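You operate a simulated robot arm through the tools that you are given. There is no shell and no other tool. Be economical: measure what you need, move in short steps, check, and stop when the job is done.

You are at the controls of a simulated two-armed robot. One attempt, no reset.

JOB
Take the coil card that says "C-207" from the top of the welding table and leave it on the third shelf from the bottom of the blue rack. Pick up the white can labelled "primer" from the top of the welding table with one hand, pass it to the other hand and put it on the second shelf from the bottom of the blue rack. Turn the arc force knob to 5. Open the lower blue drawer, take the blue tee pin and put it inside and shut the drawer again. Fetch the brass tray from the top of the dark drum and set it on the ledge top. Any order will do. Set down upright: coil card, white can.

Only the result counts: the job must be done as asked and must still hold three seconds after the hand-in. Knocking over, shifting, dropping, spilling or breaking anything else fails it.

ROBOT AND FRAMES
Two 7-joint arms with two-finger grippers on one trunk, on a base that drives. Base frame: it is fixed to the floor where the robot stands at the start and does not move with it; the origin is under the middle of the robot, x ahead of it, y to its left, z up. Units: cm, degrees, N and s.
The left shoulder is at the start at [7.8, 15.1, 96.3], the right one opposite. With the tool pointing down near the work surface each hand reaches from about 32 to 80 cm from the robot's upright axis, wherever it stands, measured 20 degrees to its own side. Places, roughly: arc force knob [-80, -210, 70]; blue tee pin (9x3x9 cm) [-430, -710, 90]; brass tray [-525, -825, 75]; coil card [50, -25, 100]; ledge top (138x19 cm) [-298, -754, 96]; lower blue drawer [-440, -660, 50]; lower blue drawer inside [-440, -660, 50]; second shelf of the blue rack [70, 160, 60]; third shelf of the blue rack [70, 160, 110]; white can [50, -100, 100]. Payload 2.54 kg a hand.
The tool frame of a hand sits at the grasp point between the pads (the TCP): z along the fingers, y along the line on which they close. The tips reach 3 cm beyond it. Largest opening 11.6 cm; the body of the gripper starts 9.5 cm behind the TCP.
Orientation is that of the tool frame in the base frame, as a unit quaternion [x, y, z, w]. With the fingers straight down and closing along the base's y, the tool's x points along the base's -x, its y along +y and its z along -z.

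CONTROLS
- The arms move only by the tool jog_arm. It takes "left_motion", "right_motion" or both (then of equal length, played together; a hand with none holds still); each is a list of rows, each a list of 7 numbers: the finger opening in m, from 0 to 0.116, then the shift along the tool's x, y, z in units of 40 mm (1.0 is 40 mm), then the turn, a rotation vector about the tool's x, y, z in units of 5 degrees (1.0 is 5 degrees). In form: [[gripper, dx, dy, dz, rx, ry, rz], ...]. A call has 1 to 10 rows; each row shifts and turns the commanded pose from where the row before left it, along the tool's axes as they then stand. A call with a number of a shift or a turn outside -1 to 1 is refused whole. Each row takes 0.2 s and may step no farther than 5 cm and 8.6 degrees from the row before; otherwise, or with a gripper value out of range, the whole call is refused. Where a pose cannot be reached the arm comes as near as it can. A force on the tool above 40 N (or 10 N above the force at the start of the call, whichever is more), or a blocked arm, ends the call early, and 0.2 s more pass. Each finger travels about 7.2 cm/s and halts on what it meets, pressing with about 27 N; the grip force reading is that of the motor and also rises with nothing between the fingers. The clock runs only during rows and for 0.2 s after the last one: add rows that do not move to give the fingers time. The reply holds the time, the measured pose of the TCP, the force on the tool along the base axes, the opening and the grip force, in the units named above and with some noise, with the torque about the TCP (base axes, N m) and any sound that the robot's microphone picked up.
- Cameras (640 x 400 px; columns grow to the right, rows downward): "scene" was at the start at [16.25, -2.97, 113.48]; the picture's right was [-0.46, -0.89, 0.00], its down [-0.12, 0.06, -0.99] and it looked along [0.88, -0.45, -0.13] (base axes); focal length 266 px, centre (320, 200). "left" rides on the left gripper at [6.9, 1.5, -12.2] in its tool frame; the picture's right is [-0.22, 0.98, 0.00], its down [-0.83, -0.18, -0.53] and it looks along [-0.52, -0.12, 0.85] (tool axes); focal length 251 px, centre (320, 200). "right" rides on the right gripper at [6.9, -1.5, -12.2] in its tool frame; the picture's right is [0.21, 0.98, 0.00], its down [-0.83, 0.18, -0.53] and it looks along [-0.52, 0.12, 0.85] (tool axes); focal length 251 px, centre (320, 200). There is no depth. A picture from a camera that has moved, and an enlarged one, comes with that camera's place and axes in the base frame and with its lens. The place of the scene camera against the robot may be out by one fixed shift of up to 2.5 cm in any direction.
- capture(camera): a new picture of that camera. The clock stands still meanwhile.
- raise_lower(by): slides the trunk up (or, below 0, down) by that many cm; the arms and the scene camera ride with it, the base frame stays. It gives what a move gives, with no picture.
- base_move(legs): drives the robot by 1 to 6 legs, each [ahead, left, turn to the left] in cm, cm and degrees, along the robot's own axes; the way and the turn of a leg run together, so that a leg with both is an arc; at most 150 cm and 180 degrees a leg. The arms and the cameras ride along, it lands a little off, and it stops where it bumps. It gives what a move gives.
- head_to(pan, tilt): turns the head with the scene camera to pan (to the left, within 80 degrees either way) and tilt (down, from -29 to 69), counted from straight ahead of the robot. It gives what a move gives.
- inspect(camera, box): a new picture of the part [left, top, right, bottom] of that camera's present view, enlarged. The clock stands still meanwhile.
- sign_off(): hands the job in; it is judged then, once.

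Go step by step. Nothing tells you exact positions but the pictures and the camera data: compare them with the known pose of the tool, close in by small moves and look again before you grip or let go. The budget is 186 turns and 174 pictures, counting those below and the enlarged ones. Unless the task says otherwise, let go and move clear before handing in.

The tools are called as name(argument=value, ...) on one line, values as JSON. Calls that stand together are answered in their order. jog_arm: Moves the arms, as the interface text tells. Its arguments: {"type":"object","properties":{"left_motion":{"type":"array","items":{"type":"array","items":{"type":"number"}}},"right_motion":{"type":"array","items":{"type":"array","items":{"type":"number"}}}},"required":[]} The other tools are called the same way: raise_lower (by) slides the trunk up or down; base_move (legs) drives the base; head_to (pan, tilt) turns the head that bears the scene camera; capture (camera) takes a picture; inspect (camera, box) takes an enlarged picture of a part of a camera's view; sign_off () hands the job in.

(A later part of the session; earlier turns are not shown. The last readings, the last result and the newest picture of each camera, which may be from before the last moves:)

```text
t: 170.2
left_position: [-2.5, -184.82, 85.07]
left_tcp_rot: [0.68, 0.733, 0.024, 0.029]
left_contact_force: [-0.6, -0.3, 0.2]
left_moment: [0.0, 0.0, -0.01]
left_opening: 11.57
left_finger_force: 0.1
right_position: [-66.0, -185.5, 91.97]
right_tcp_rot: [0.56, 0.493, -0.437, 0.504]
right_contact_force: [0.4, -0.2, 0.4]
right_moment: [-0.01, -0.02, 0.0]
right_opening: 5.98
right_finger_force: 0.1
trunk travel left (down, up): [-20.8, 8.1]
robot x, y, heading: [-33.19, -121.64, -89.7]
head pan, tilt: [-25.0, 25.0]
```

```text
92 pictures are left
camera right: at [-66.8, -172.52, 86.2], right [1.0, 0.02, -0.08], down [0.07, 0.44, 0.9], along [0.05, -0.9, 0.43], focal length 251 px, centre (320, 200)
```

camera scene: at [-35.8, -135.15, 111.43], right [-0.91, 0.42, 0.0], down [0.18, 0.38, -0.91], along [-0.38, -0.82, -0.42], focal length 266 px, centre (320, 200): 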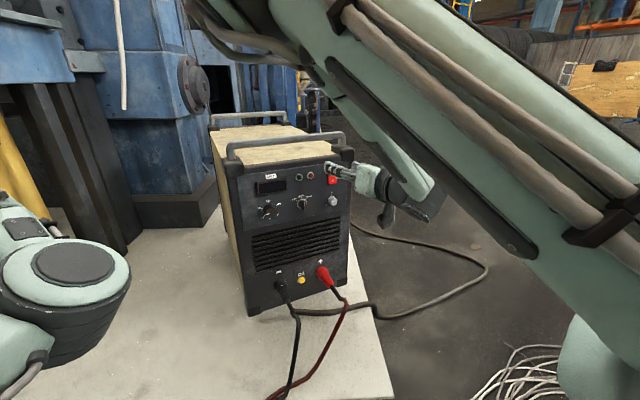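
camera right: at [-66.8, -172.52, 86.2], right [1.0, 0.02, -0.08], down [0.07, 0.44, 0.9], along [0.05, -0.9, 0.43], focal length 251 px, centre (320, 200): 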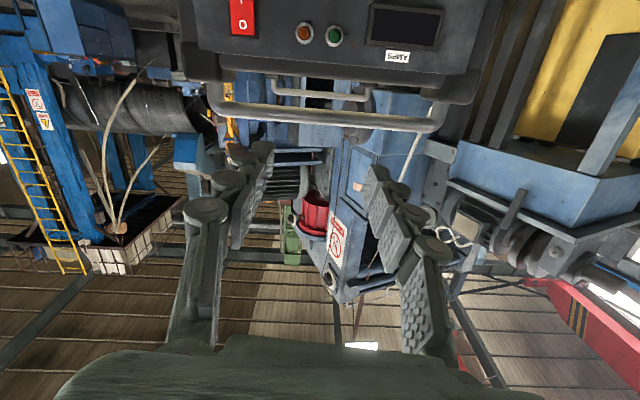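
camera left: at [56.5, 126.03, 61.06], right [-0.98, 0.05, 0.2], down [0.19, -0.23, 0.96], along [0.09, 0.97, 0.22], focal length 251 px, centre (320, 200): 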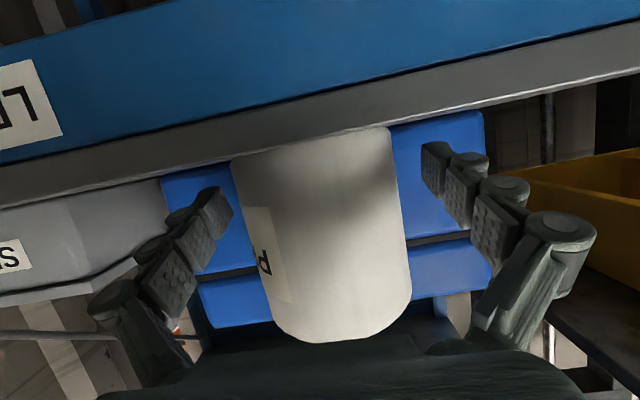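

The hand is too high. I'll lower it 18 cm to look straight at the knob.

jog_arm(right_motion=[[0.06, 0.9, 0, 0, 0, 0, 0], [0.06, 0.9, 0, 0, 0, 0, 0], [0.06, 0.9, 0, 0, 0, 0, 0], [0.06, 0.9, 0, 0, 0, 0, 0], [0.06, 0.9, 0, 0, 0, 0, 0]])

capture(camera="right")

inspect(camera="scene", box=[220, 130, 380, 230])

```text
t: 171.4
left_position: [-2.48, -184.83, 85.11]
left_tcp_rot: [0.68, 0.733, 0.026, 0.029]
left_contact_force: [0.4, 0.1, 0.3]
left_moment: [0.01, -0.01, 0.02]
left_opening: 11.6
left_finger_force: 0.1
right_position: [-71.19, -181.95, 78.44]
right_tcp_rot: [0.559, 0.495, -0.433, 0.505]
right_contact_force: [-0.7, -0.3, 0.1]
right_moment: [0.04, 0.01, -0.01]
right_opening: 5.99
right_finger_force: 0.0
right hand out of reach, approached as far as the arm can: row 1, 2, 3, 4, 5
trunk travel left (down, up): [-20.8, 8.1]
robot x, y, heading: [-33.15, -121.14, -89.7]
head pan, tilt: [-25.0, 25.0]
```

```text
91 pictures are left
camera right: at [-72.16, -168.98, 72.84], right [1.0, 0.02, -0.08], down [0.06, 0.43, 0.9], along [0.06, -0.9, 0.43], focal length 251 px, centre (320, 200)
```

right: 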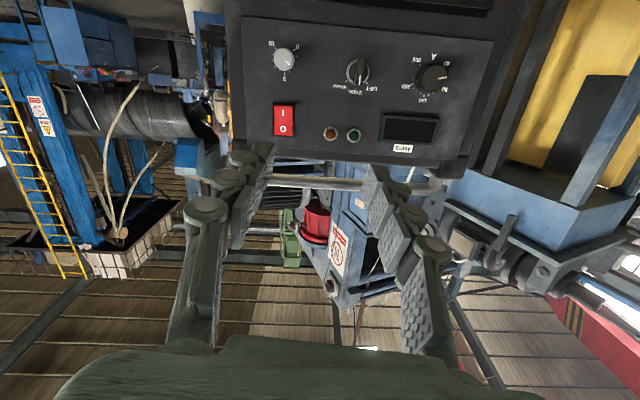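

```text
4.00 times, centred on (300, 180) of scene
camera zoom: at [-35.82, -135.16, 111.43], right [-0.91, 0.42, 0.0], down [0.18, 0.38, -0.91], along [-0.38, -0.82, -0.42], focal length 1063 px, centre (400, 280)
```

zoom: 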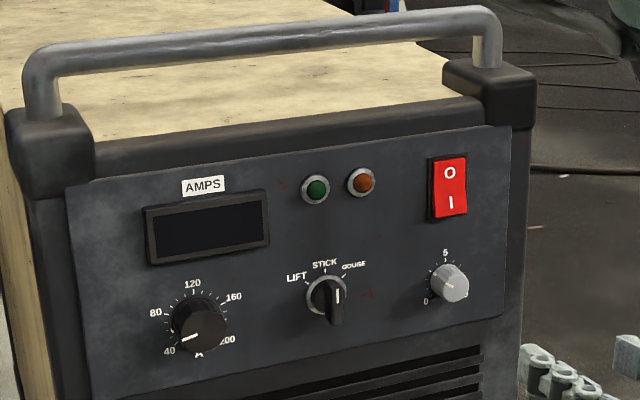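

The knob is at about [-76.3,-209,70.7]. Let me look at its pointer closely.

inspect(camera="scene", box=[316, 190, 348, 210])

inspect(camera="right", box=[245, 35, 325, 85])

```text
16.00 times, centred on (332, 200) of scene
camera zoom: at [-35.82, -135.16, 111.43], right [-0.91, 0.42, 0.0], down [0.18, 0.38, -0.91], along [-0.38, -0.82, -0.42], focal length 4252 px, centre (128, 200)
```

zoom: 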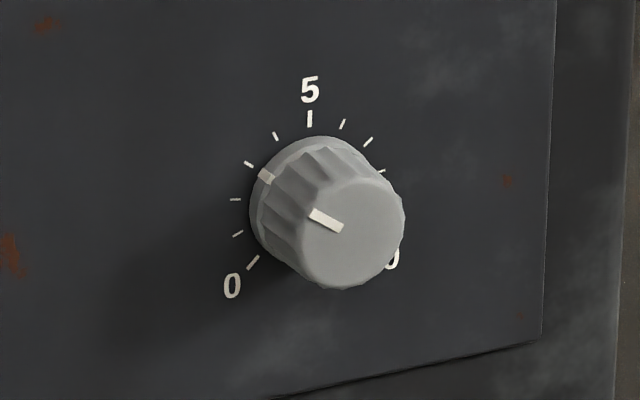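

```text
8.00 times, centred on (285, 60) of right
camera zoom: at [-72.16, -168.98, 72.84], right [1.0, 0.02, -0.08], down [0.06, 0.43, 0.9], along [0.06, -0.9, 0.43], focal length 2012 px, centre (600, 1320)
```

zoom: 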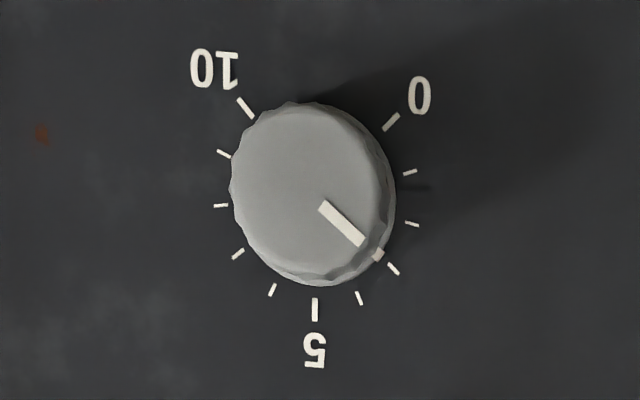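

The pointer is at 3, so I need +54° clockwise to reach 5. I'll lower the trunk so the arm is more level with the knob, and level the tool.

raise_lower(by=-16)

jog_arm(right_motion=[[0.045, -0.6, 0, 0.3, 0, -0.64, 0], [0.045, -0.6, 0, 0.3, 0, -0.64, 0], [0.045, -0.6, -0.4, 0.3, 0, 0, 0], [0.045, 0, -0.4, 0.5, 0, 0, 0], [0.045, 0, -0.4, 0.5, 0, 0, 0]])

capture(camera="right")

```text
t: 173.3
left_position: [-2.58, -184.91, 69.08]
left_tcp_rot: [0.68, 0.733, 0.024, 0.029]
left_contact_force: [1.1, -0.3, 0.0]
left_moment: [-0.02, 0.02, -0.01]
left_opening: 11.59
left_finger_force: 0.0
right_position: [-71.31, -182.07, 62.61]
right_tcp_rot: [0.558, 0.496, -0.433, 0.505]
right_contact_force: [0.1, -1.2, -0.4]
right_moment: [0.04, -0.02, 0.0]
right_opening: 6.01
right_finger_force: 0.0
trunk travel left (down, up): [-4.8, 24.1]
robot x, y, heading: [-33.24, -121.44, -89.8]
head pan, tilt: [-25.0, 25.0]
```

```text
t: 174.5
left_position: [-2.52, -184.84, 69.22]
left_tcp_rot: [0.68, 0.733, 0.024, 0.029]
left_contact_force: [0.4, 0.1, 0.4]
left_moment: [0.0, 0.02, -0.06]
left_opening: 11.63
left_finger_force: 0.0
right_position: [-77.5, -189.87, 69.15]
right_tcp_rot: [0.534, 0.466, -0.464, 0.531]
right_contact_force: [-0.3, 1.5, 0.3]
right_moment: [0.0, -0.03, 0.01]
right_opening: 4.48
right_finger_force: 0.0
right hand out of reach, approached as far as the arm can: row 2
trunk travel left (down, up): [-4.8, 24.1]
robot x, y, heading: [-33.27, -121.03, -89.7]
head pan, tilt: [-25.0, 25.0]
```

```text
87 pictures are left
camera right: at [-78.19, -177.52, 62.05], right [1.0, 0.0, -0.08], down [0.07, 0.53, 0.85], along [0.04, -0.85, 0.53], focal length 251 px, centre (320, 200)
```

right: 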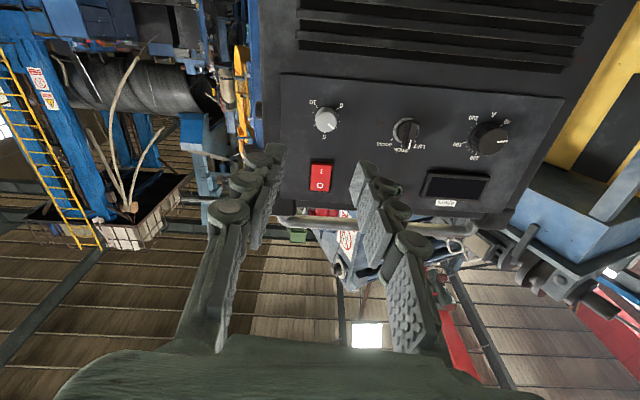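

The knob lies at about [-76.7,-209,70.3]. I'll centre on it, pre-roll the wrist -35° so the turn stays mid-range, and close to about 10 cm.

jog_arm(right_motion=[[0.045, -0.245, 0.235, 0, 0, 0, 0], [0.045, 0, 0, 0.35, 0, 0, -1], [0.045, 0, 0, 0.35, 0, 0, -1], [0.045, 0, 0, 0.35, 0, 0, -1], [0.045, 0, 0, 0.35, 0, 0, -1], [0.045, 0, 0, 0.35, 0, 0, -1], [0.045, 0, 0, 0.35, 0, 0, -1], [0.045, 0, 0, 0, 0, 0, -1]])

capture(camera="right")

capture(camera="scene")

```text
t: 176.3
left_position: [-2.54, -184.88, 69.02]
left_tcp_rot: [0.68, 0.732, 0.025, 0.029]
left_contact_force: [-0.6, 0.3, -0.5]
left_moment: [0.0, 0.0, 0.03]
left_opening: 11.62
left_finger_force: 0.2
right_position: [-76.62, -198.13, 70.14]
right_tcp_rot: [0.368, 0.606, -0.602, 0.367]
right_contact_force: [-0.4, 1.2, 0.1]
right_moment: [0.0, -0.02, -0.02]
right_opening: 4.51
right_finger_force: 0.0
trunk travel left (down, up): [-4.8, 24.1]
robot x, y, heading: [-33.33, -121.18, -89.6]
head pan, tilt: [-25.0, 25.0]
```

```text
86 pictures are left
camera right: at [-81.34, -185.89, 64.6], right [0.77, 0.0, -0.64], down [0.54, 0.53, 0.65], along [0.34, -0.85, 0.41], focal length 251 px, centre (320, 200)
```

right: 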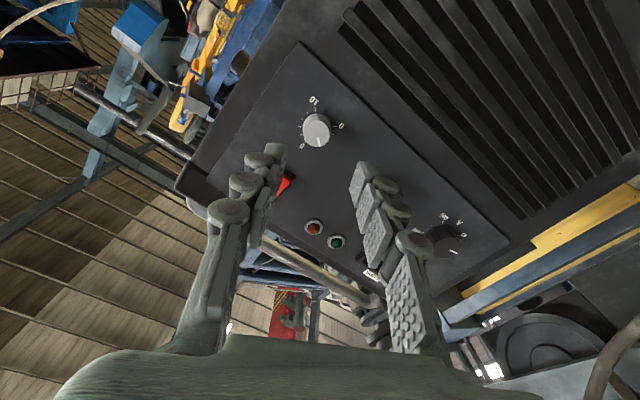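

```text
85 pictures are left
camera scene: at [-35.81, -135.14, 95.43], right [-0.91, 0.42, 0.0], down [0.18, 0.38, -0.91], along [-0.38, -0.82, -0.42], focal length 266 px, centre (320, 200)
```

scene: 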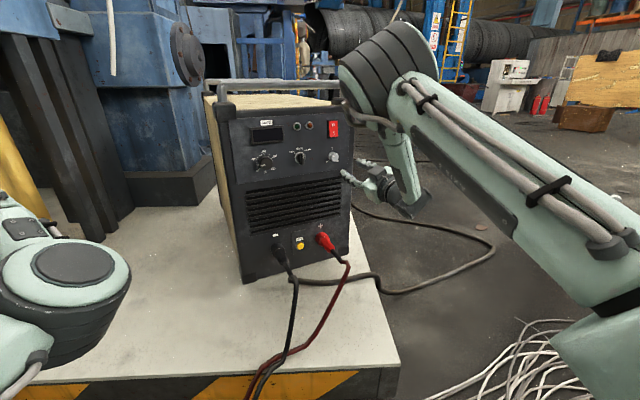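

The knob is almost exactly on the tool axis. I'll make a small correction and advance 6 cm.

jog_arm(right_motion=[[0.045, 0.037, -0.1, 0.5, 0, 0, 0], [0.045, 0, 0, 0.5, 0, 0, 0], [0.045, 0, 0, 0.45, 0, 0, 0], [0.045, 0, 0, 0, 0, 0, 0]])

capture(camera="right")

inspect(camera="scene", box=[280, 110, 440, 210])

```text
t: 177.3
left_position: [-2.52, -184.82, 69.12]
left_tcp_rot: [0.679, 0.733, 0.024, 0.03]
left_contact_force: [-0.3, -0.3, 0.4]
left_moment: [0.02, -0.03, 0.01]
left_opening: 11.6
left_finger_force: 0.1
right_position: [-77.12, -203.97, 70.22]
right_tcp_rot: [0.368, 0.606, -0.602, 0.367]
right_contact_force: [0.1, 0.0, 0.0]
right_moment: [0.01, -0.02, 0.0]
right_opening: 4.51
right_finger_force: 0.0
trunk travel left (down, up): [-4.8, 24.1]
robot x, y, heading: [-33.36, -121.55, -89.6]
head pan, tilt: [-25.0, 25.0]
```

```text
84 pictures are left
camera right: at [-81.71, -191.71, 64.7], right [0.77, 0.0, -0.64], down [0.54, 0.53, 0.65], along [0.34, -0.85, 0.41], focal length 251 px, centre (320, 200)
```

right: 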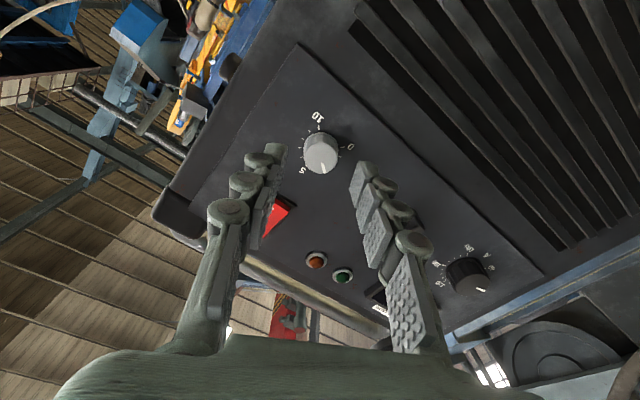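

```text
4.00 times, centred on (360, 160) of scene
camera zoom: at [-35.81, -135.14, 95.43], right [-0.91, 0.42, 0.0], down [0.18, 0.38, -0.91], along [-0.38, -0.82, -0.42], focal length 1063 px, centre (160, 360)
```

zoom: 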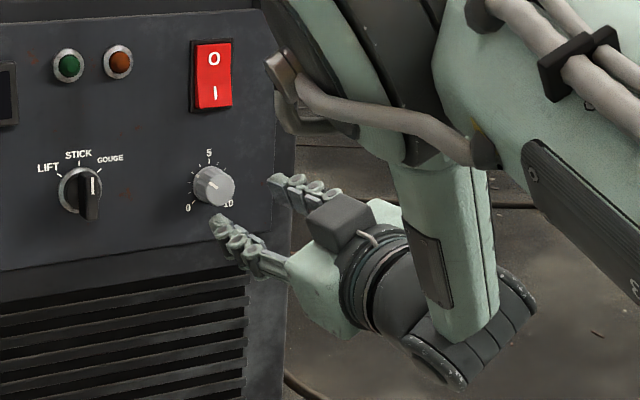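

It's on axis with the cap face about 5 cm ahead. I'll advance 3.8 cm so the pads surround the knob, then look.

jog_arm(right_motion=[[0.045, 0, 0.02, 0.5, 0, 0, 0], [0.045, 0, 0, 0.45, 0, 0, 0], [0.045, 0, 0, 0, 0, 0, 0]])

capture(camera="right")

inspect(camera="scene", box=[280, 110, 440, 210])

```text
t: 178.1
left_position: [-2.57, -184.99, 69.24]
left_tcp_rot: [0.68, 0.732, 0.024, 0.029]
left_contact_force: [0.6, 0.0, 0.2]
left_moment: [-0.04, -0.01, -0.04]
left_opening: 11.6
left_finger_force: 0.1
right_position: [-76.97, -207.7, 70.01]
right_tcp_rot: [0.368, 0.606, -0.603, 0.367]
right_contact_force: [0.0, -0.2, -0.4]
right_moment: [0.0, -0.02, 0.03]
right_opening: 4.5
right_finger_force: 0.0
trunk travel left (down, up): [-4.8, 24.1]
robot x, y, heading: [-33.26, -121.18, -89.4]
head pan, tilt: [-25.0, 25.0]
```

```text
82 pictures are left
camera right: at [-81.61, -195.55, 64.69], right [0.77, 0.0, -0.64], down [0.54, 0.53, 0.65], along [0.34, -0.85, 0.41], focal length 251 px, centre (320, 200)
```

right: 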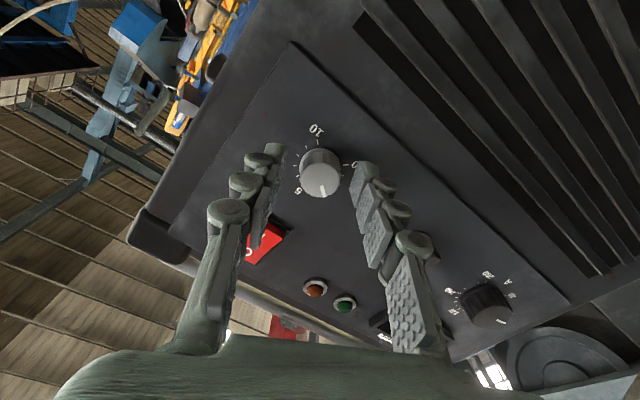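

```text
4.00 times, centred on (360, 160) of scene
camera zoom: at [-35.81, -135.14, 95.43], right [-0.91, 0.42, 0.0], down [0.18, 0.38, -0.91], along [-0.38, -0.82, -0.42], focal length 1063 px, centre (160, 360)
```

zoom: 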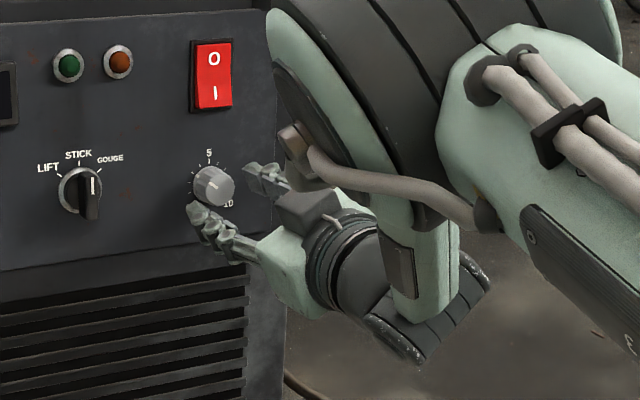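

The knob sits centred between the fingertips. I'll nudge 0.4 cm in and grip it.

jog_arm(right_motion=[[0.045, 0, 0, 0.1, 0, 0, 0], [0.015, 0, 0, 0, 0, 0, 0], [0.015, 0, 0, 0, 0, 0, 0], [0.015, 0, 0, 0, 0, 0, 0], [0.015, 0, 0, 0, 0, 0, 0]])

capture(camera="right")

```text
t: 179.3
left_position: [-2.47, -184.89, 69.08]
left_tcp_rot: [0.68, 0.732, 0.025, 0.028]
left_contact_force: [-0.1, -0.7, -0.2]
left_moment: [-0.01, 0.0, 0.03]
left_opening: 11.6
left_finger_force: 0.1
right_position: [-76.79, -208.26, 70.03]
right_tcp_rot: [0.369, 0.606, -0.602, 0.367]
right_contact_force: [9.3, 6.0, -4.5]
right_moment: [0.04, 0.06, 0.29]
right_opening: 2.74
right_finger_force: 44.7
trunk travel left (down, up): [-4.8, 24.1]
robot x, y, heading: [-33.5, -121.28, -89.9]
head pan, tilt: [-25.0, 25.0]
```

```text
80 pictures are left
camera right: at [-81.51, -195.95, 64.63], right [0.77, 0.01, -0.64], down [0.54, 0.53, 0.65], along [0.34, -0.85, 0.41], focal length 251 px, centre (320, 200)
```

right: 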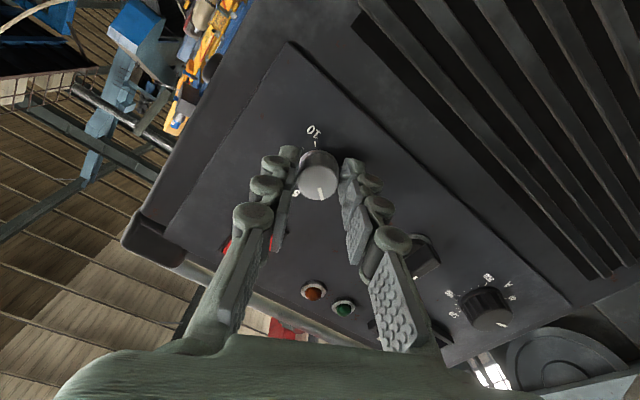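

Gripped (2.74 cm). Now I'll rotate clockwise by 54°.

jog_arm(right_motion=[[0.015, 0, 0.02, 0, 0, 0, 0.9], [0.015, 0, 0, 0, 0, 0, 0.9], [0.015, 0, 0, 0, 0, 0, 0.9], [0.015, 0, 0, 0, 0, 0, 0.9], [0.015, 0, 0, 0, 0, 0, 0.9], [0.015, 0, 0, 0, 0, 0, 0.9], [0.015, 0, 0, 0, 0, 0, 0.9], [0.015, 0, 0, 0, 0, 0, 0.9], [0.015, 0, 0, 0, 0, 0, 0.9], [0.015, 0, 0, 0, 0, 0, 0.9]])

inspect(camera="right", box=[240, 110, 400, 210])

inspect(camera="scene", box=[290, 130, 370, 180])

```text
t: 180.9
left_position: [-2.4, -184.96, 69.07]
left_tcp_rot: [0.679, 0.734, 0.026, 0.029]
left_contact_force: [0.3, 0.4, -0.1]
left_moment: [0.01, -0.01, 0.0]
left_opening: 11.6
left_finger_force: 0.2
right_position: [-76.46, -208.27, 69.89]
right_tcp_rot: [0.512, 0.491, -0.484, 0.513]
right_contact_force: [3.1, 5.2, 1.1]
right_moment: [0.24, -0.01, 0.03]
right_opening: 2.74
right_finger_force: 44.8
trunk travel left (down, up): [-4.8, 24.1]
robot x, y, heading: [-33.04, -121.22, -89.7]
head pan, tilt: [-25.0, 25.0]
stopped in row 7 (right hand): the force on the tool passed its limit at 41 N (the readings are from after the stop); the commanded pose is now the measured one
```

```text
4.00 times, centred on (320, 160) of right
camera zoom: at [-77.88, -195.94, 63.01], right [0.99, 0.01, -0.17], down [0.14, 0.53, 0.84], along [0.1, -0.85, 0.52], focal length 1006 px, centre (320, 360)
```

zoom: 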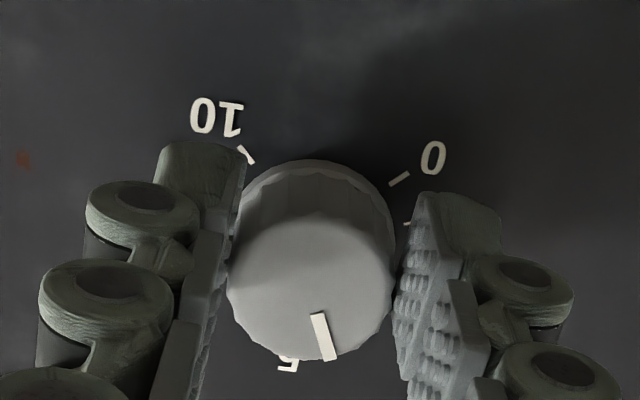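

```text
8.00 times, centred on (330, 155) of scene
camera zoom: at [-35.76, -135.09, 95.47], right [-0.91, 0.42, 0.0], down [0.18, 0.38, -0.91], along [-0.38, -0.82, -0.42], focal length 2126 px, centre (240, 560)
```

zoom: 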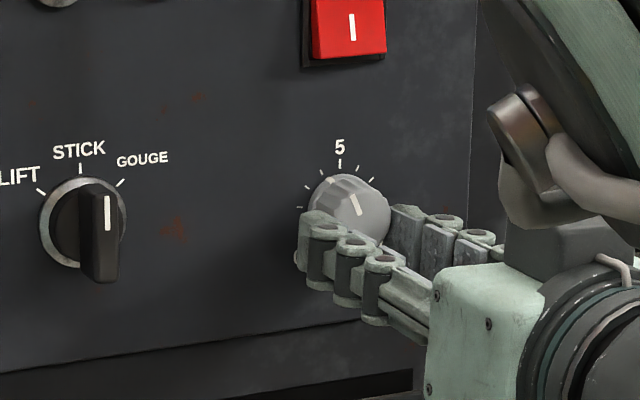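

The knob moved to about 4.1 before sideways load stopped it. I'll continue with the remaining 24°.

jog_arm(right_motion=[[0.015, 0, 0, 0, 0, 0, 0.6], [0.015, 0, 0, 0, 0, 0, 0.6], [0.015, 0, 0, 0, 0, 0, 0.6], [0.015, 0, 0, 0, 0, 0, 0.6], [0.015, 0, 0, 0, 0, 0, 0.6], [0.015, 0, 0, 0, 0, 0, 0.6], [0.015, 0, 0, 0, 0, 0, 0.6], [0.015, 0, 0, 0, 0, 0, 0.6]])

inspect(camera="right", box=[240, 110, 400, 210])

inspect(camera="scene", box=[310, 140, 358, 170])

```text
t: 182.7
left_position: [-2.39, -184.82, 69.13]
left_tcp_rot: [0.679, 0.733, 0.023, 0.028]
left_contact_force: [0.7, 0.5, -0.5]
left_moment: [-0.03, 0.02, -0.03]
left_opening: 11.58
left_finger_force: 0.1
right_position: [-76.25, -208.2, 70.11]
right_tcp_rot: [0.602, 0.375, -0.366, 0.603]
right_contact_force: [22.8, 21.3, -0.7]
right_moment: [-0.6, 0.14, 0.39]
right_opening: 2.73
right_finger_force: 45.8
trunk travel left (down, up): [-4.8, 24.1]
robot x, y, heading: [-33.37, -121.12, -89.9]
head pan, tilt: [-25.0, 25.0]
```

```text
4.00 times, centred on (320, 160) of right
camera zoom: at [-74.72, -195.91, 63.21], right [0.97, 0.01, 0.25], down [-0.22, 0.53, 0.82], along [-0.12, -0.85, 0.51], focal length 1006 px, centre (320, 360)
```

zoom: 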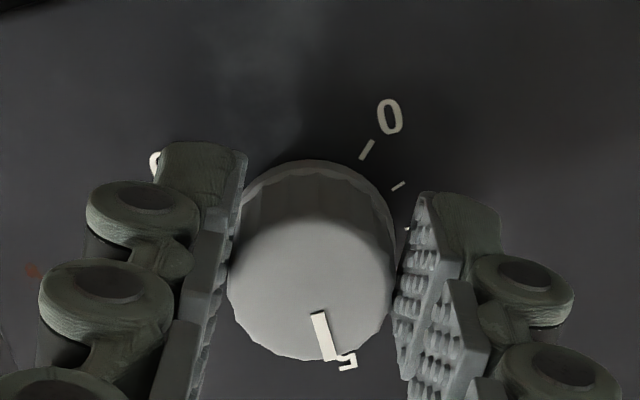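

```text
13.33 times, centred on (334, 155) of scene
camera zoom: at [-35.66, -135.03, 95.46], right [-0.91, 0.42, 0.0], down [0.18, 0.38, -0.91], along [-0.38, -0.82, -0.42], focal length 3543 px, centre (133, 800)
```

zoom: 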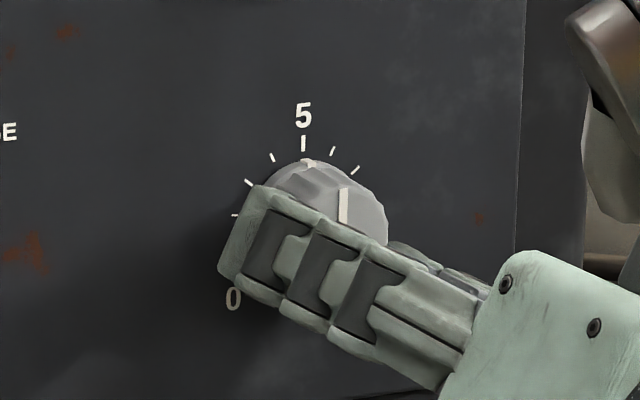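

The total rotation is 54° and the pointer looks to be on 5. I'll release, back off and verify.

jog_arm(right_motion=[[0.045, 0, 0, 0, 0, 0, 0], [0.045, 0, 0, 0, 0, 0, 0], [0.045, 0, 0, 0, 0, 0, 0], [0.045, 0, 0, -0.5, 0, 0, 0], [0.045, 0, 0, -0.8, 0, 0, 0], [0.045, 0, 0, -0.8, 0, 0, -1], [0.045, 0, 0, -0.8, 0, 0, -1], [0.045, 0, 0, 0, 0, 0, -1], [0.045, 0, 0, 0, 0, 0, -1], [0.045, 0, 0, 0, 0, 0, -1]])

capture(camera="right")

inspect(camera="scene", box=[310, 140, 358, 170])

```text
t: 184.9
left_position: [-2.48, -184.82, 69.09]
left_tcp_rot: [0.68, 0.733, 0.024, 0.029]
left_contact_force: [0.4, -0.1, 0.0]
left_moment: [0.01, 0.01, -0.01]
left_opening: 11.59
left_finger_force: 0.0
right_position: [-76.74, -196.66, 69.99]
right_tcp_rot: [0.508, 0.495, -0.489, 0.507]
right_contact_force: [0.0, 0.1, -0.9]
right_moment: [0.0, 0.04, -0.02]
right_opening: 4.5
right_finger_force: 0.0
trunk travel left (down, up): [-4.8, 24.1]
robot x, y, heading: [-33.25, -121.28, -89.6]
head pan, tilt: [-25.0, 25.0]
```

```text
75 pictures are left
camera right: at [-78.14, -184.33, 63.08], right [0.98, 0.01, -0.18], down [0.15, 0.53, 0.83], along [0.1, -0.85, 0.52], focal length 251 px, centre (320, 200)
```

right: 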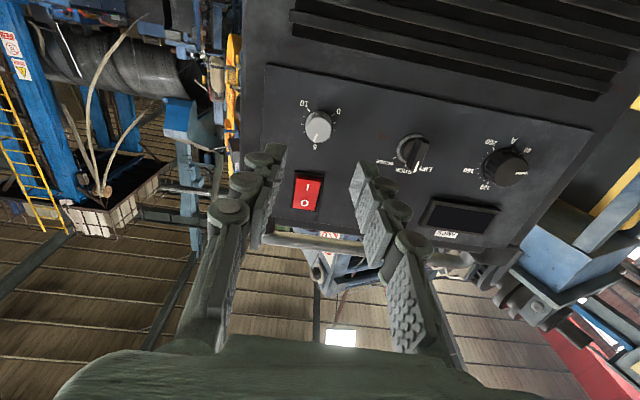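

```text
13.33 times, centred on (334, 155) of scene
camera zoom: at [-35.78, -135.13, 95.43], right [-0.91, 0.42, 0.0], down [0.18, 0.38, -0.91], along [-0.38, -0.82, -0.42], focal length 3543 px, centre (133, 800)
```

zoom: 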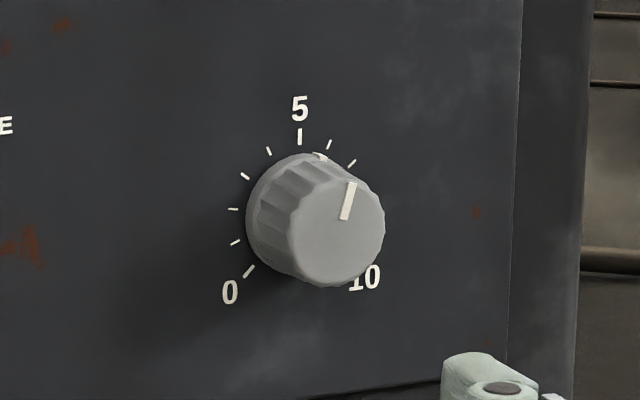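

The pointer now looks slightly past 5. Let me zoom in with the right camera to measure it.

inspect(camera="right", box=[286, 104, 350, 144])

```text
10.00 times, centred on (318, 124) of right
camera zoom: at [-78.14, -184.33, 63.08], right [0.98, 0.01, -0.18], down [0.15, 0.53, 0.83], along [0.1, -0.85, 0.52], focal length 2514 px, centre (340, 960)
```

zoom: 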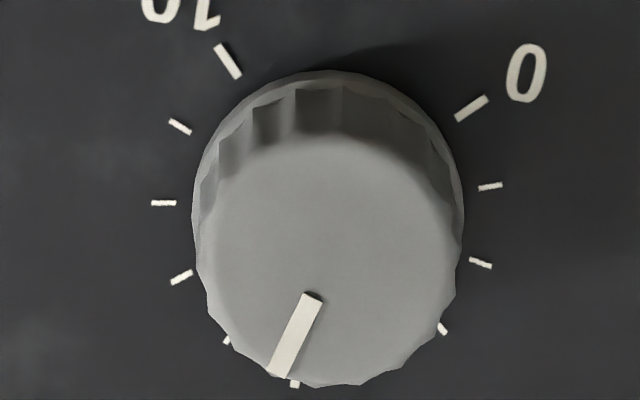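

The pointer reads about 5.45, roughly 12.5° too far. I'll recentre, regrip and turn back 12.5°.

jog_arm(right_motion=[[0.045, -0.05, -0.025, 0.725, 0, 0, 0], [0.045, 0, 0, 0.725, 0, 0, 0], [0.045, 0, 0, 0.725, 0, 0, 0], [0.045, 0, 0, 0.725, 0, 0, 0], [0.045, 0, 0, 0, 0, 0, 0], [0.02, 0, 0, 0, 0, 0, 0], [0.02, 0, 0, 0, 0, 0, 0], [0.02, 0, 0, 0, 0, 0, 0]])

inspect(camera="right", box=[240, 110, 400, 210])

```text
t: 186.7
left_position: [-2.41, -184.88, 69.13]
left_tcp_rot: [0.678, 0.734, 0.026, 0.029]
left_contact_force: [0.2, -0.4, 0.3]
left_moment: [0.0, -0.02, 0.02]
left_opening: 11.6
left_finger_force: 0.0
right_position: [-76.53, -208.45, 70.08]
right_tcp_rot: [0.507, 0.496, -0.488, 0.508]
right_contact_force: [7.1, 0.8, -1.9]
right_moment: [0.09, 0.05, 0.21]
right_opening: 2.74
right_finger_force: 45.0
trunk travel left (down, up): [-4.8, 24.1]
robot x, y, heading: [-33.47, -121.33, -89.6]
head pan, tilt: [-25.0, 25.0]
```

```text
4.00 times, centred on (320, 160) of right
camera zoom: at [-78.05, -196.06, 63.14], right [0.98, 0.01, -0.18], down [0.15, 0.53, 0.84], along [0.11, -0.85, 0.52], focal length 1006 px, centre (320, 360)
```

zoom: 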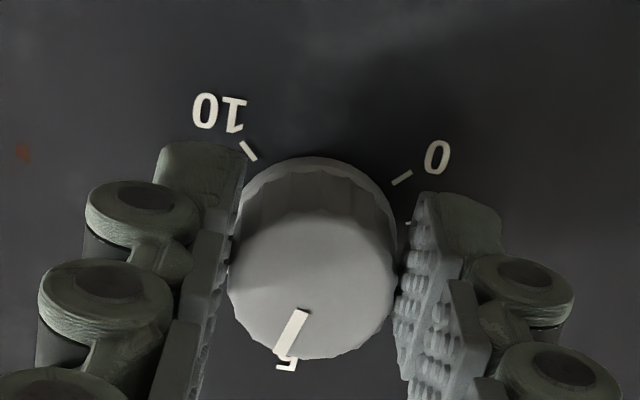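

Regripped. I'll turn back 12.5° and check.

jog_arm(right_motion=[[0.02, 0, 0.05, 0, 0, 0, -0.62], [0.02, 0, 0, 0, 0, 0, -0.62], [0.02, 0, 0, 0, 0, 0, -0.62], [0.02, 0, 0, 0, 0, 0, -0.62], [0.02, 0, 0, 0, 0, 0, 0], [0.035, 0, 0, 0, 0, 0, 0], [0.045, 0, 0, 0, 0, 0, 0], [0.045, 0, 0, 0, 0, 0, 0], [0.045, 0, 0, -0.6, 0, 0, 0], [0.045, 0, 0, -0.9, 0, 0, 0]])

jog_arm(right_motion=[[0.045, 0, 0, -0.8, 0, 0, 0], [0.045, 0, 0, -0.6, 0, 0, 1], [0.045, 0, 0, 0, 0, 0, 1]])

inspect(camera="right", box=[286, 104, 350, 144])

inspect(camera="scene", box=[310, 140, 358, 170])

```text
t: 188.9
left_position: [-2.41, -184.74, 69.13]
left_tcp_rot: [0.679, 0.733, 0.024, 0.029]
left_contact_force: [0.2, 0.1, 0.6]
left_moment: [-0.02, 0.01, 0.0]
left_opening: 11.6
left_finger_force: 0.1
right_position: [-76.5, -202.36, 70.21]
right_tcp_rot: [0.452, 0.547, -0.54, 0.453]
right_contact_force: [-0.4, 0.3, -0.4]
right_moment: [0.0, -0.03, 0.02]
right_opening: 4.52
right_finger_force: 0.1
trunk travel left (down, up): [-4.8, 24.1]
robot x, y, heading: [-33.32, -121.28, -89.8]
head pan, tilt: [-25.0, 25.0]
```

```text
t: 189.7
left_position: [-2.36, -184.92, 69.04]
left_tcp_rot: [0.679, 0.733, 0.024, 0.029]
left_contact_force: [0.1, 0.5, 0.4]
left_moment: [0.01, 0.01, -0.05]
left_opening: 11.59
left_finger_force: 0.0
right_position: [-76.66, -196.72, 70.16]
right_tcp_rot: [0.498, 0.506, -0.498, 0.498]
right_contact_force: [0.0, 0.1, -0.3]
right_moment: [0.01, 0.0, 0.0]
right_opening: 4.51
right_finger_force: 0.1
trunk travel left (down, up): [-4.8, 24.1]
robot x, y, heading: [-33.22, -121.11, -89.4]
head pan, tilt: [-25.0, 25.0]
```

```text
10.00 times, centred on (318, 124) of right
camera zoom: at [-78.42, -184.36, 63.28], right [0.97, 0.01, -0.22], down [0.18, 0.53, 0.83], along [0.13, -0.85, 0.51], focal length 2514 px, centre (340, 960)
```

zoom: 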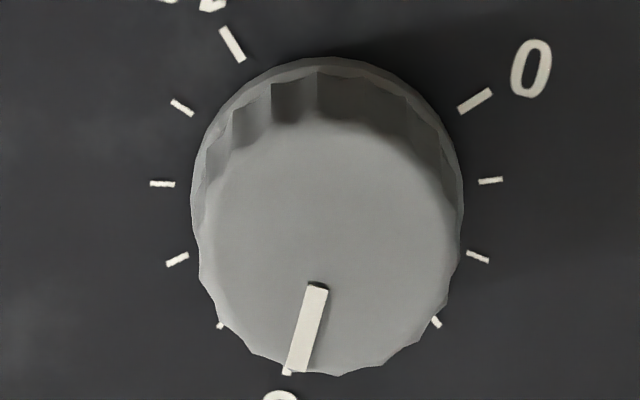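

```text
13.33 times, centred on (334, 155) of scene
camera zoom: at [-35.78, -135.13, 95.43], right [-0.91, 0.42, 0.0], down [0.18, 0.38, -0.91], along [-0.38, -0.82, -0.42], focal length 3543 px, centre (133, 800)
```

zoom: 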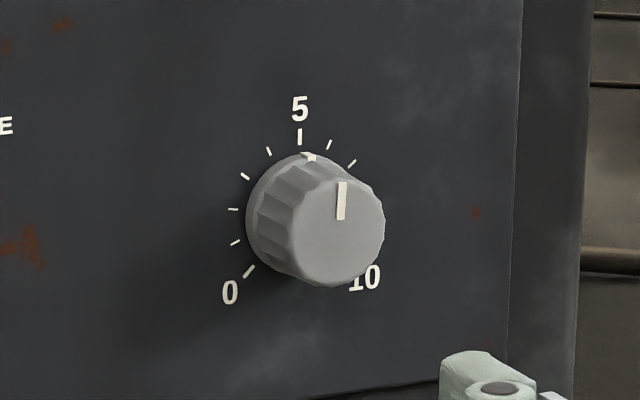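

The pointer is on 5 to within a degree or two. I'll back away, raise the trunk and survey the way to the far area.

base_move(legs=[[-65, 0, 0]])

raise_lower(by=20)

head_to(pan=-50, tilt=20)

capture(camera="scene")

```text
t: 193.3
left_position: [-2.55, -119.53, 68.95]
left_tcp_rot: [0.677, 0.735, 0.024, 0.029]
left_contact_force: [-0.2, -0.3, 0.5]
left_moment: [0.01, -0.01, 0.01]
left_opening: 11.59
left_finger_force: 0.1
right_position: [-76.62, -131.78, 70.17]
right_tcp_rot: [0.497, 0.507, -0.498, 0.498]
right_contact_force: [0.0, 0.6, -0.9]
right_moment: [-0.02, -0.03, 0.01]
right_opening: 4.51
right_finger_force: 0.1
trunk travel left (down, up): [-4.8, 24.1]
robot x, y, heading: [-33.89, -56.4, -89.4]
head pan, tilt: [-25.0, 25.0]
```

```text
t: 195.5
left_position: [-2.62, -119.45, 89.13]
left_tcp_rot: [0.677, 0.735, 0.025, 0.029]
left_contact_force: [0.6, -0.4, 0.2]
left_moment: [0.0, 0.02, 0.0]
left_opening: 11.6
left_finger_force: 0.1
right_position: [-76.87, -131.81, 90.13]
right_tcp_rot: [0.497, 0.507, -0.498, 0.498]
right_contact_force: [0.0, 0.3, -0.1]
right_moment: [-0.01, 0.01, 0.01]
right_opening: 4.51
right_finger_force: 0.0
trunk travel left (down, up): [-24.8, 4.1]
robot x, y, heading: [-33.4, -56.06, -89.5]
head pan, tilt: [-25.0, 25.0]
```

```text
t: 196.3
left_position: [-2.7, -119.58, 89.05]
left_tcp_rot: [0.677, 0.735, 0.025, 0.028]
left_contact_force: [0.0, 0.4, 0.1]
left_moment: [-0.04, 0.02, 0.0]
left_opening: 11.61
left_finger_force: 0.0
right_position: [-76.79, -131.81, 90.19]
right_tcp_rot: [0.496, 0.508, -0.497, 0.499]
right_contact_force: [0.0, -0.5, -0.1]
right_moment: [0.02, -0.02, -0.04]
right_opening: 4.51
right_finger_force: 0.0
trunk travel left (down, up): [-24.8, 4.1]
robot x, y, heading: [-33.6, -56.17, -89.3]
head pan, tilt: [-50.0, 20.0]
```

```text
69 pictures are left
camera scene: at [-39.45, -67.69, 116.24], right [-0.65, 0.76, 0.0], down [0.26, 0.22, -0.94], along [-0.71, -0.61, -0.34], focal length 266 px, centre (320, 200)
```

scene: 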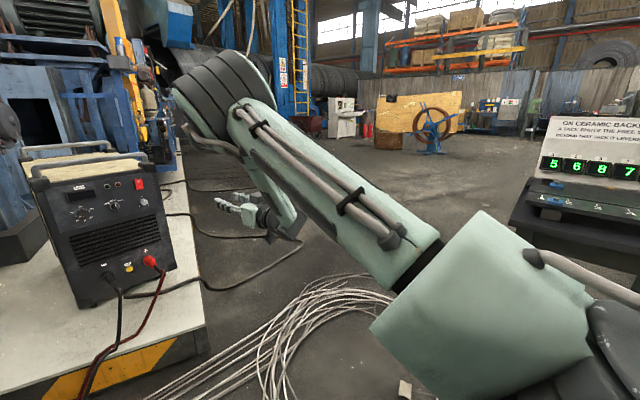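

The cable coil blocks the direct line, so I'll go back north, turn west and look for an open route around the display table.

base_move(legs=[[-100, 0, 0], [0, 0, -90]])

head_to(pan=15, tilt=15)

capture(camera="scene")

```text
t: 205.5
left_position: [-98.39, 15.1, 89.19]
left_tcp_rot: [0.999, 0.033, -0.004, 0.039]
left_contact_force: [-0.6, 0.4, 0.5]
left_moment: [0.01, -0.04, -0.02]
left_opening: 11.59
left_finger_force: 0.1
right_position: [-109.42, 89.35, 90.1]
right_tcp_rot: [0.71, 0.002, -0.704, -0.005]
right_contact_force: [-0.2, 0.7, -0.6]
right_moment: [0.02, -0.03, -0.03]
right_opening: 4.5
right_finger_force: 0.0
trunk travel left (down, up): [-24.8, 4.1]
robot x, y, heading: [-34.57, 45.36, 179.8]
head pan, tilt: [-50.0, 20.0]
```

```text
t: 206.9
left_position: [-98.4, 15.05, 89.11]
left_tcp_rot: [0.999, 0.033, -0.005, 0.038]
left_contact_force: [-0.1, -0.6, 0.4]
left_moment: [-0.04, 0.01, 0.03]
left_opening: 11.62
left_finger_force: 0.1
right_position: [-109.47, 89.43, 90.19]
right_tcp_rot: [0.71, 0.003, -0.704, -0.003]
right_contact_force: [0.3, -0.5, -0.2]
right_moment: [-0.01, 0.0, 0.04]
right_opening: 4.5
right_finger_force: 0.1
trunk travel left (down, up): [-24.8, 4.1]
robot x, y, heading: [-34.62, 45.28, 179.2]
head pan, tilt: [15.0, 15.0]
```

```text
68 pictures are left
camera scene: at [-49.07, 44.09, 117.05], right [-0.25, 0.97, 0.0], down [0.25, 0.07, -0.97], along [-0.93, -0.25, -0.26], focal length 266 px, centre (320, 200)
```

scene: 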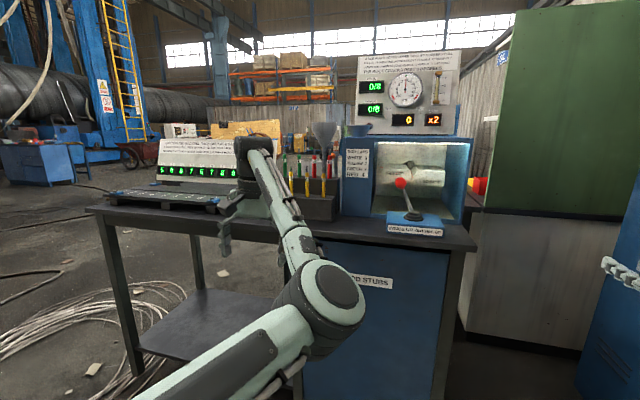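

The bay is closed on this side, and the only way out is the gap between the display table and the platform. First I'll tuck the right hand inward to slim the robot.

jog_arm(right_motion=[[0.045, 0, 0.8, -0.3, 0, 0, 0], [0.045, 0, 0.8, -0.3, 0, 0, 0], [0.045, 0, 0.8, -0.3, 0, 0, 0], [0.045, 0, 0.8, -0.3, 0, 0, 0], [0.045, 0, 0.8, -0.3, 0, 0, 0], [0.045, 0, 0.8, -0.3, 0, 0, 0]])

base_move(legs=[[0, 100, 0], [0, 50, 0], [0, 0, 20]])

head_to(pan=0, tilt=25)

capture(camera="scene")

```text
t: 208.3
left_position: [-98.39, 15.01, 89.2]
left_tcp_rot: [0.999, 0.033, -0.005, 0.038]
left_contact_force: [-0.4, 0.6, -0.5]
left_moment: [-0.01, 0.02, -0.03]
left_opening: 11.62
left_finger_force: 0.1
right_position: [-100.17, 80.22, 96.09]
right_tcp_rot: [0.713, 0.008, -0.702, 0.001]
right_contact_force: [0.3, -0.3, -0.7]
right_moment: [0.0, 0.0, 0.03]
right_opening: 4.48
right_finger_force: 0.0
right hand out of reach, approached as far as the arm can: row 2, 3, 4, 5, 6
trunk travel left (down, up): [-24.8, 4.1]
robot x, y, heading: [-34.61, 45.08, 179.9]
head pan, tilt: [15.0, 15.0]
```

```text
t: 224.2
left_position: [-84.81, -154.64, 89.1]
left_tcp_rot: [0.978, 0.206, 0.003, 0.038]
left_contact_force: [-0.8, -1.4, 0.0]
left_moment: [-0.01, -0.01, 0.0]
left_opening: 11.59
left_finger_force: 0.1
right_position: [-108.98, -93.99, 96.05]
right_tcp_rot: [0.7, 0.131, -0.691, 0.123]
right_contact_force: [0.1, -0.2, 0.3]
right_moment: [-0.05, 0.0, -0.03]
right_opening: 4.47
right_finger_force: 0.1
trunk travel left (down, up): [-24.8, 4.1]
robot x, y, heading: [-35.11, -104.22, -160.0]
head pan, tilt: [15.0, 15.0]
```

```text
t: 225.0
left_position: [-84.84, -154.61, 89.07]
left_tcp_rot: [0.978, 0.206, 0.003, 0.037]
left_contact_force: [-0.1, 0.5, -0.4]
left_moment: [0.05, 0.01, -0.03]
left_opening: 11.58
left_finger_force: 0.0
right_position: [-108.84, -93.99, 96.07]
right_tcp_rot: [0.7, 0.131, -0.691, 0.123]
right_contact_force: [-0.7, -0.1, -0.1]
right_moment: [0.0, -0.01, 0.01]
right_opening: 4.51
right_finger_force: 0.1
trunk travel left (down, up): [-24.8, 4.1]
robot x, y, heading: [-35.02, -104.48, -160.3]
head pan, tilt: [0.0, 25.0]
```

```text
67 pictures are left
camera scene: at [-48.93, -108.59, 115.44], right [-0.34, 0.94, 0.0], down [0.4, 0.14, -0.91], along [-0.85, -0.31, -0.42], focal length 266 px, centre (320, 200)
```

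scene: 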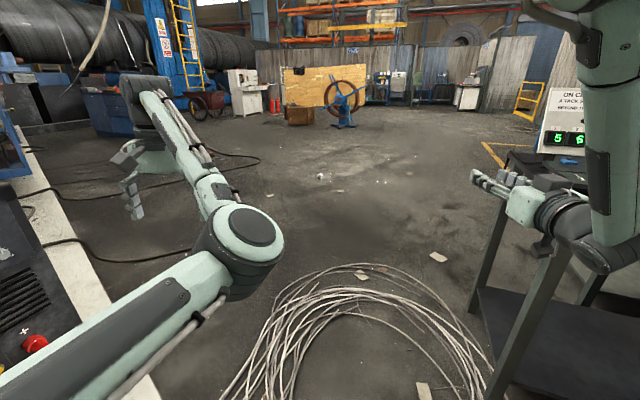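

The way is clear except for the flat cable coil. I'll try a short step over it and check that it isn't pushed.

base_move(legs=[[35, 0, 0]])

capture(camera="scene")

```text
t: 227.3
left_position: [-117.94, -166.73, 89.14]
left_tcp_rot: [0.977, 0.208, 0.004, 0.037]
left_contact_force: [-0.7, 0.0, 0.5]
left_moment: [0.02, -0.04, -0.03]
left_opening: 11.6
left_finger_force: 0.0
right_position: [-142.11, -105.89, 95.95]
right_tcp_rot: [0.7, 0.131, -0.691, 0.123]
right_contact_force: [-0.1, -0.4, 0.0]
right_moment: [0.06, 0.01, -0.03]
right_opening: 4.52
right_finger_force: 0.0
trunk travel left (down, up): [-24.8, 4.1]
robot x, y, heading: [-68.31, -116.51, -160.2]
head pan, tilt: [0.0, 25.0]
```

```text
66 pictures are left
camera scene: at [-82.17, -120.61, 115.42], right [-0.34, 0.94, 0.0], down [0.4, 0.14, -0.91], along [-0.85, -0.31, -0.42], focal length 266 px, centre (320, 200)
```

scene: 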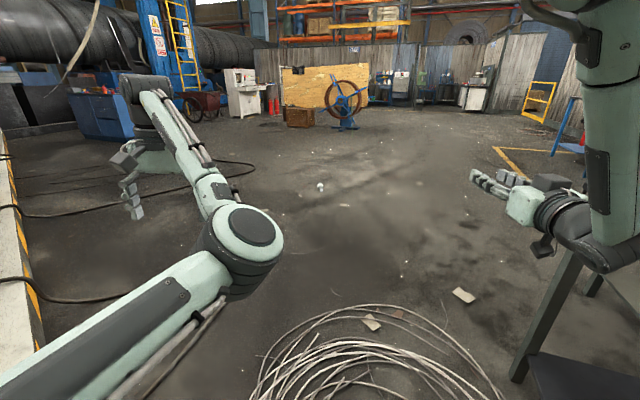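

The coil is undisturbed and flat. I'll carry on through, then head southwest across the open floor toward the blue cabinet.

base_move(legs=[[130, 0, 0], [0, 0, 49], [150, 0, 0], [90, 0, 0]])

head_to(pan=-15, tilt=12)

capture(camera="scene")

```text
t: 247.4
left_position: [-271.39, -453.87, 89.14]
left_tcp_rot: [0.803, 0.595, 0.019, 0.033]
left_contact_force: [0.1, 0.0, 0.9]
left_moment: [0.0, 0.02, -0.03]
left_opening: 11.58
left_finger_force: 0.0
right_position: [-333.16, -432.34, 96.05]
right_tcp_rot: [0.581, 0.411, -0.577, 0.401]
right_contact_force: [-1.0, 0.1, -0.8]
right_moment: [0.0, -0.02, 0.01]
right_opening: 4.5
right_finger_force: 0.0
trunk travel left (down, up): [-24.8, 4.1]
robot x, y, heading: [-277.25, -383.54, -111.1]
head pan, tilt: [0.0, 25.0]
```

```text
t: 248.2
left_position: [-271.53, -453.78, 88.97]
left_tcp_rot: [0.803, 0.595, 0.019, 0.033]
left_contact_force: [0.0, -0.1, -0.9]
left_moment: [0.01, 0.0, -0.01]
left_opening: 11.59
left_finger_force: 0.2
right_position: [-333.23, -432.48, 96.02]
right_tcp_rot: [0.582, 0.411, -0.577, 0.4]
right_contact_force: [0.8, 0.5, -0.2]
right_moment: [-0.01, -0.01, 0.01]
right_opening: 4.49
right_finger_force: 0.0
trunk travel left (down, up): [-24.8, 4.1]
robot x, y, heading: [-277.1, -383.47, -111.0]
head pan, tilt: [-15.0, 12.0]
```

```text
65 pictures are left
camera scene: at [-283.68, -396.04, 117.54], right [-0.81, 0.59, 0.0], down [0.12, 0.17, -0.98], along [-0.57, -0.79, -0.21], focal length 266 px, centre (320, 200)
```

scene: 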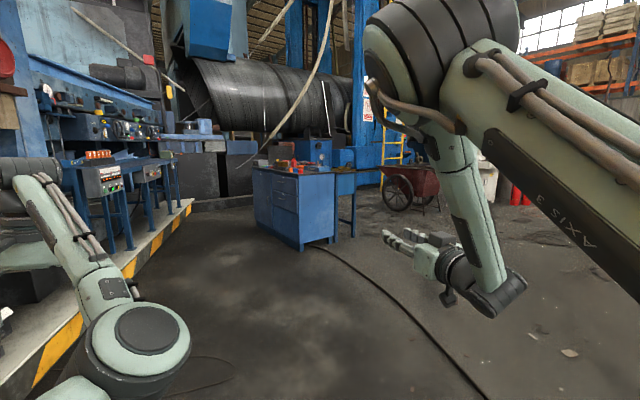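

The blue drawer cabinet is ahead near (-430,-640). Let me zoom on the area.

inspect(camera="scene", box=[140, 100, 400, 262])

```text
2.46 times, centred on (270, 181) of scene
camera zoom: at [-283.68, -396.04, 117.54], right [-0.81, 0.59, 0.0], down [0.12, 0.17, -0.98], along [-0.57, -0.79, -0.21], focal length 654 px, centre (443, 247)
```

zoom: 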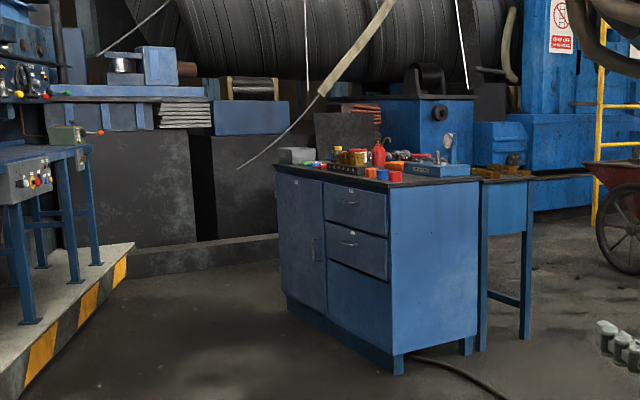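

The cabinet's drawer face looks toward +x, near x≈-429, y from -634 on. I'll drive up, turn to face it and stay about 90 cm off.

base_move(legs=[[150, 0, 0], [0, 0, -69], [0, 95, 0]])

head_to(pan=0, tilt=25)

capture(camera="scene")

```text
t: 267.7
left_position: [-395.52, -648.57, 89.11]
left_tcp_rot: [0.999, 0.036, -0.004, 0.038]
left_contact_force: [-1.1, 0.0, 0.1]
left_moment: [0.03, 0.0, 0.03]
left_opening: 11.6
left_finger_force: 0.1
right_position: [-397.56, -583.35, 95.98]
right_tcp_rot: [0.712, 0.007, -0.702, 0.001]
right_contact_force: [0.3, 0.6, 1.4]
right_moment: [0.0, -0.01, -0.03]
right_opening: 4.51
right_finger_force: 0.1
trunk travel left (down, up): [-24.8, 4.1]
robot x, y, heading: [-331.59, -618.39, 179.6]
head pan, tilt: [-15.0, 12.0]
```

```text
t: 268.5
left_position: [-395.51, -648.58, 89.07]
left_tcp_rot: [0.999, 0.035, -0.003, 0.038]
left_contact_force: [0.4, 0.2, -0.4]
left_moment: [0.0, 0.02, 0.02]
left_opening: 11.62
left_finger_force: 0.0
right_position: [-397.6, -583.29, 95.97]
right_tcp_rot: [0.712, 0.007, -0.702, 0.001]
right_contact_force: [-0.1, -0.2, -0.2]
right_moment: [0.02, 0.02, 0.0]
right_opening: 4.47
right_finger_force: 0.0
trunk travel left (down, up): [-24.8, 4.1]
robot x, y, heading: [-331.77, -618.56, 179.9]
head pan, tilt: [0.0, 25.0]
```

```text
63 pictures are left
camera scene: at [-346.45, -616.96, 115.44], right [0.0, 1.0, 0.0], down [0.42, 0.0, -0.91], along [-0.91, 0.0, -0.42], focal length 266 px, centre (320, 200)
```

scene: 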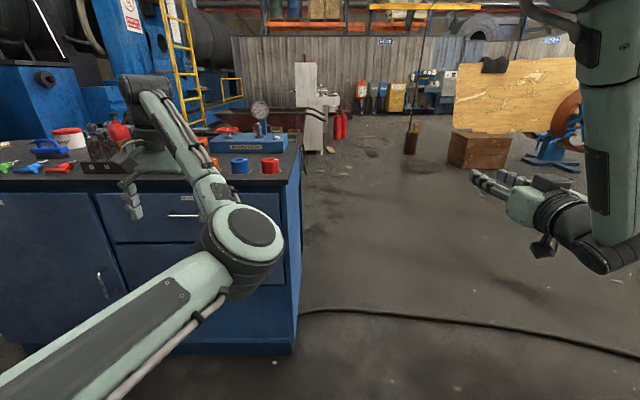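

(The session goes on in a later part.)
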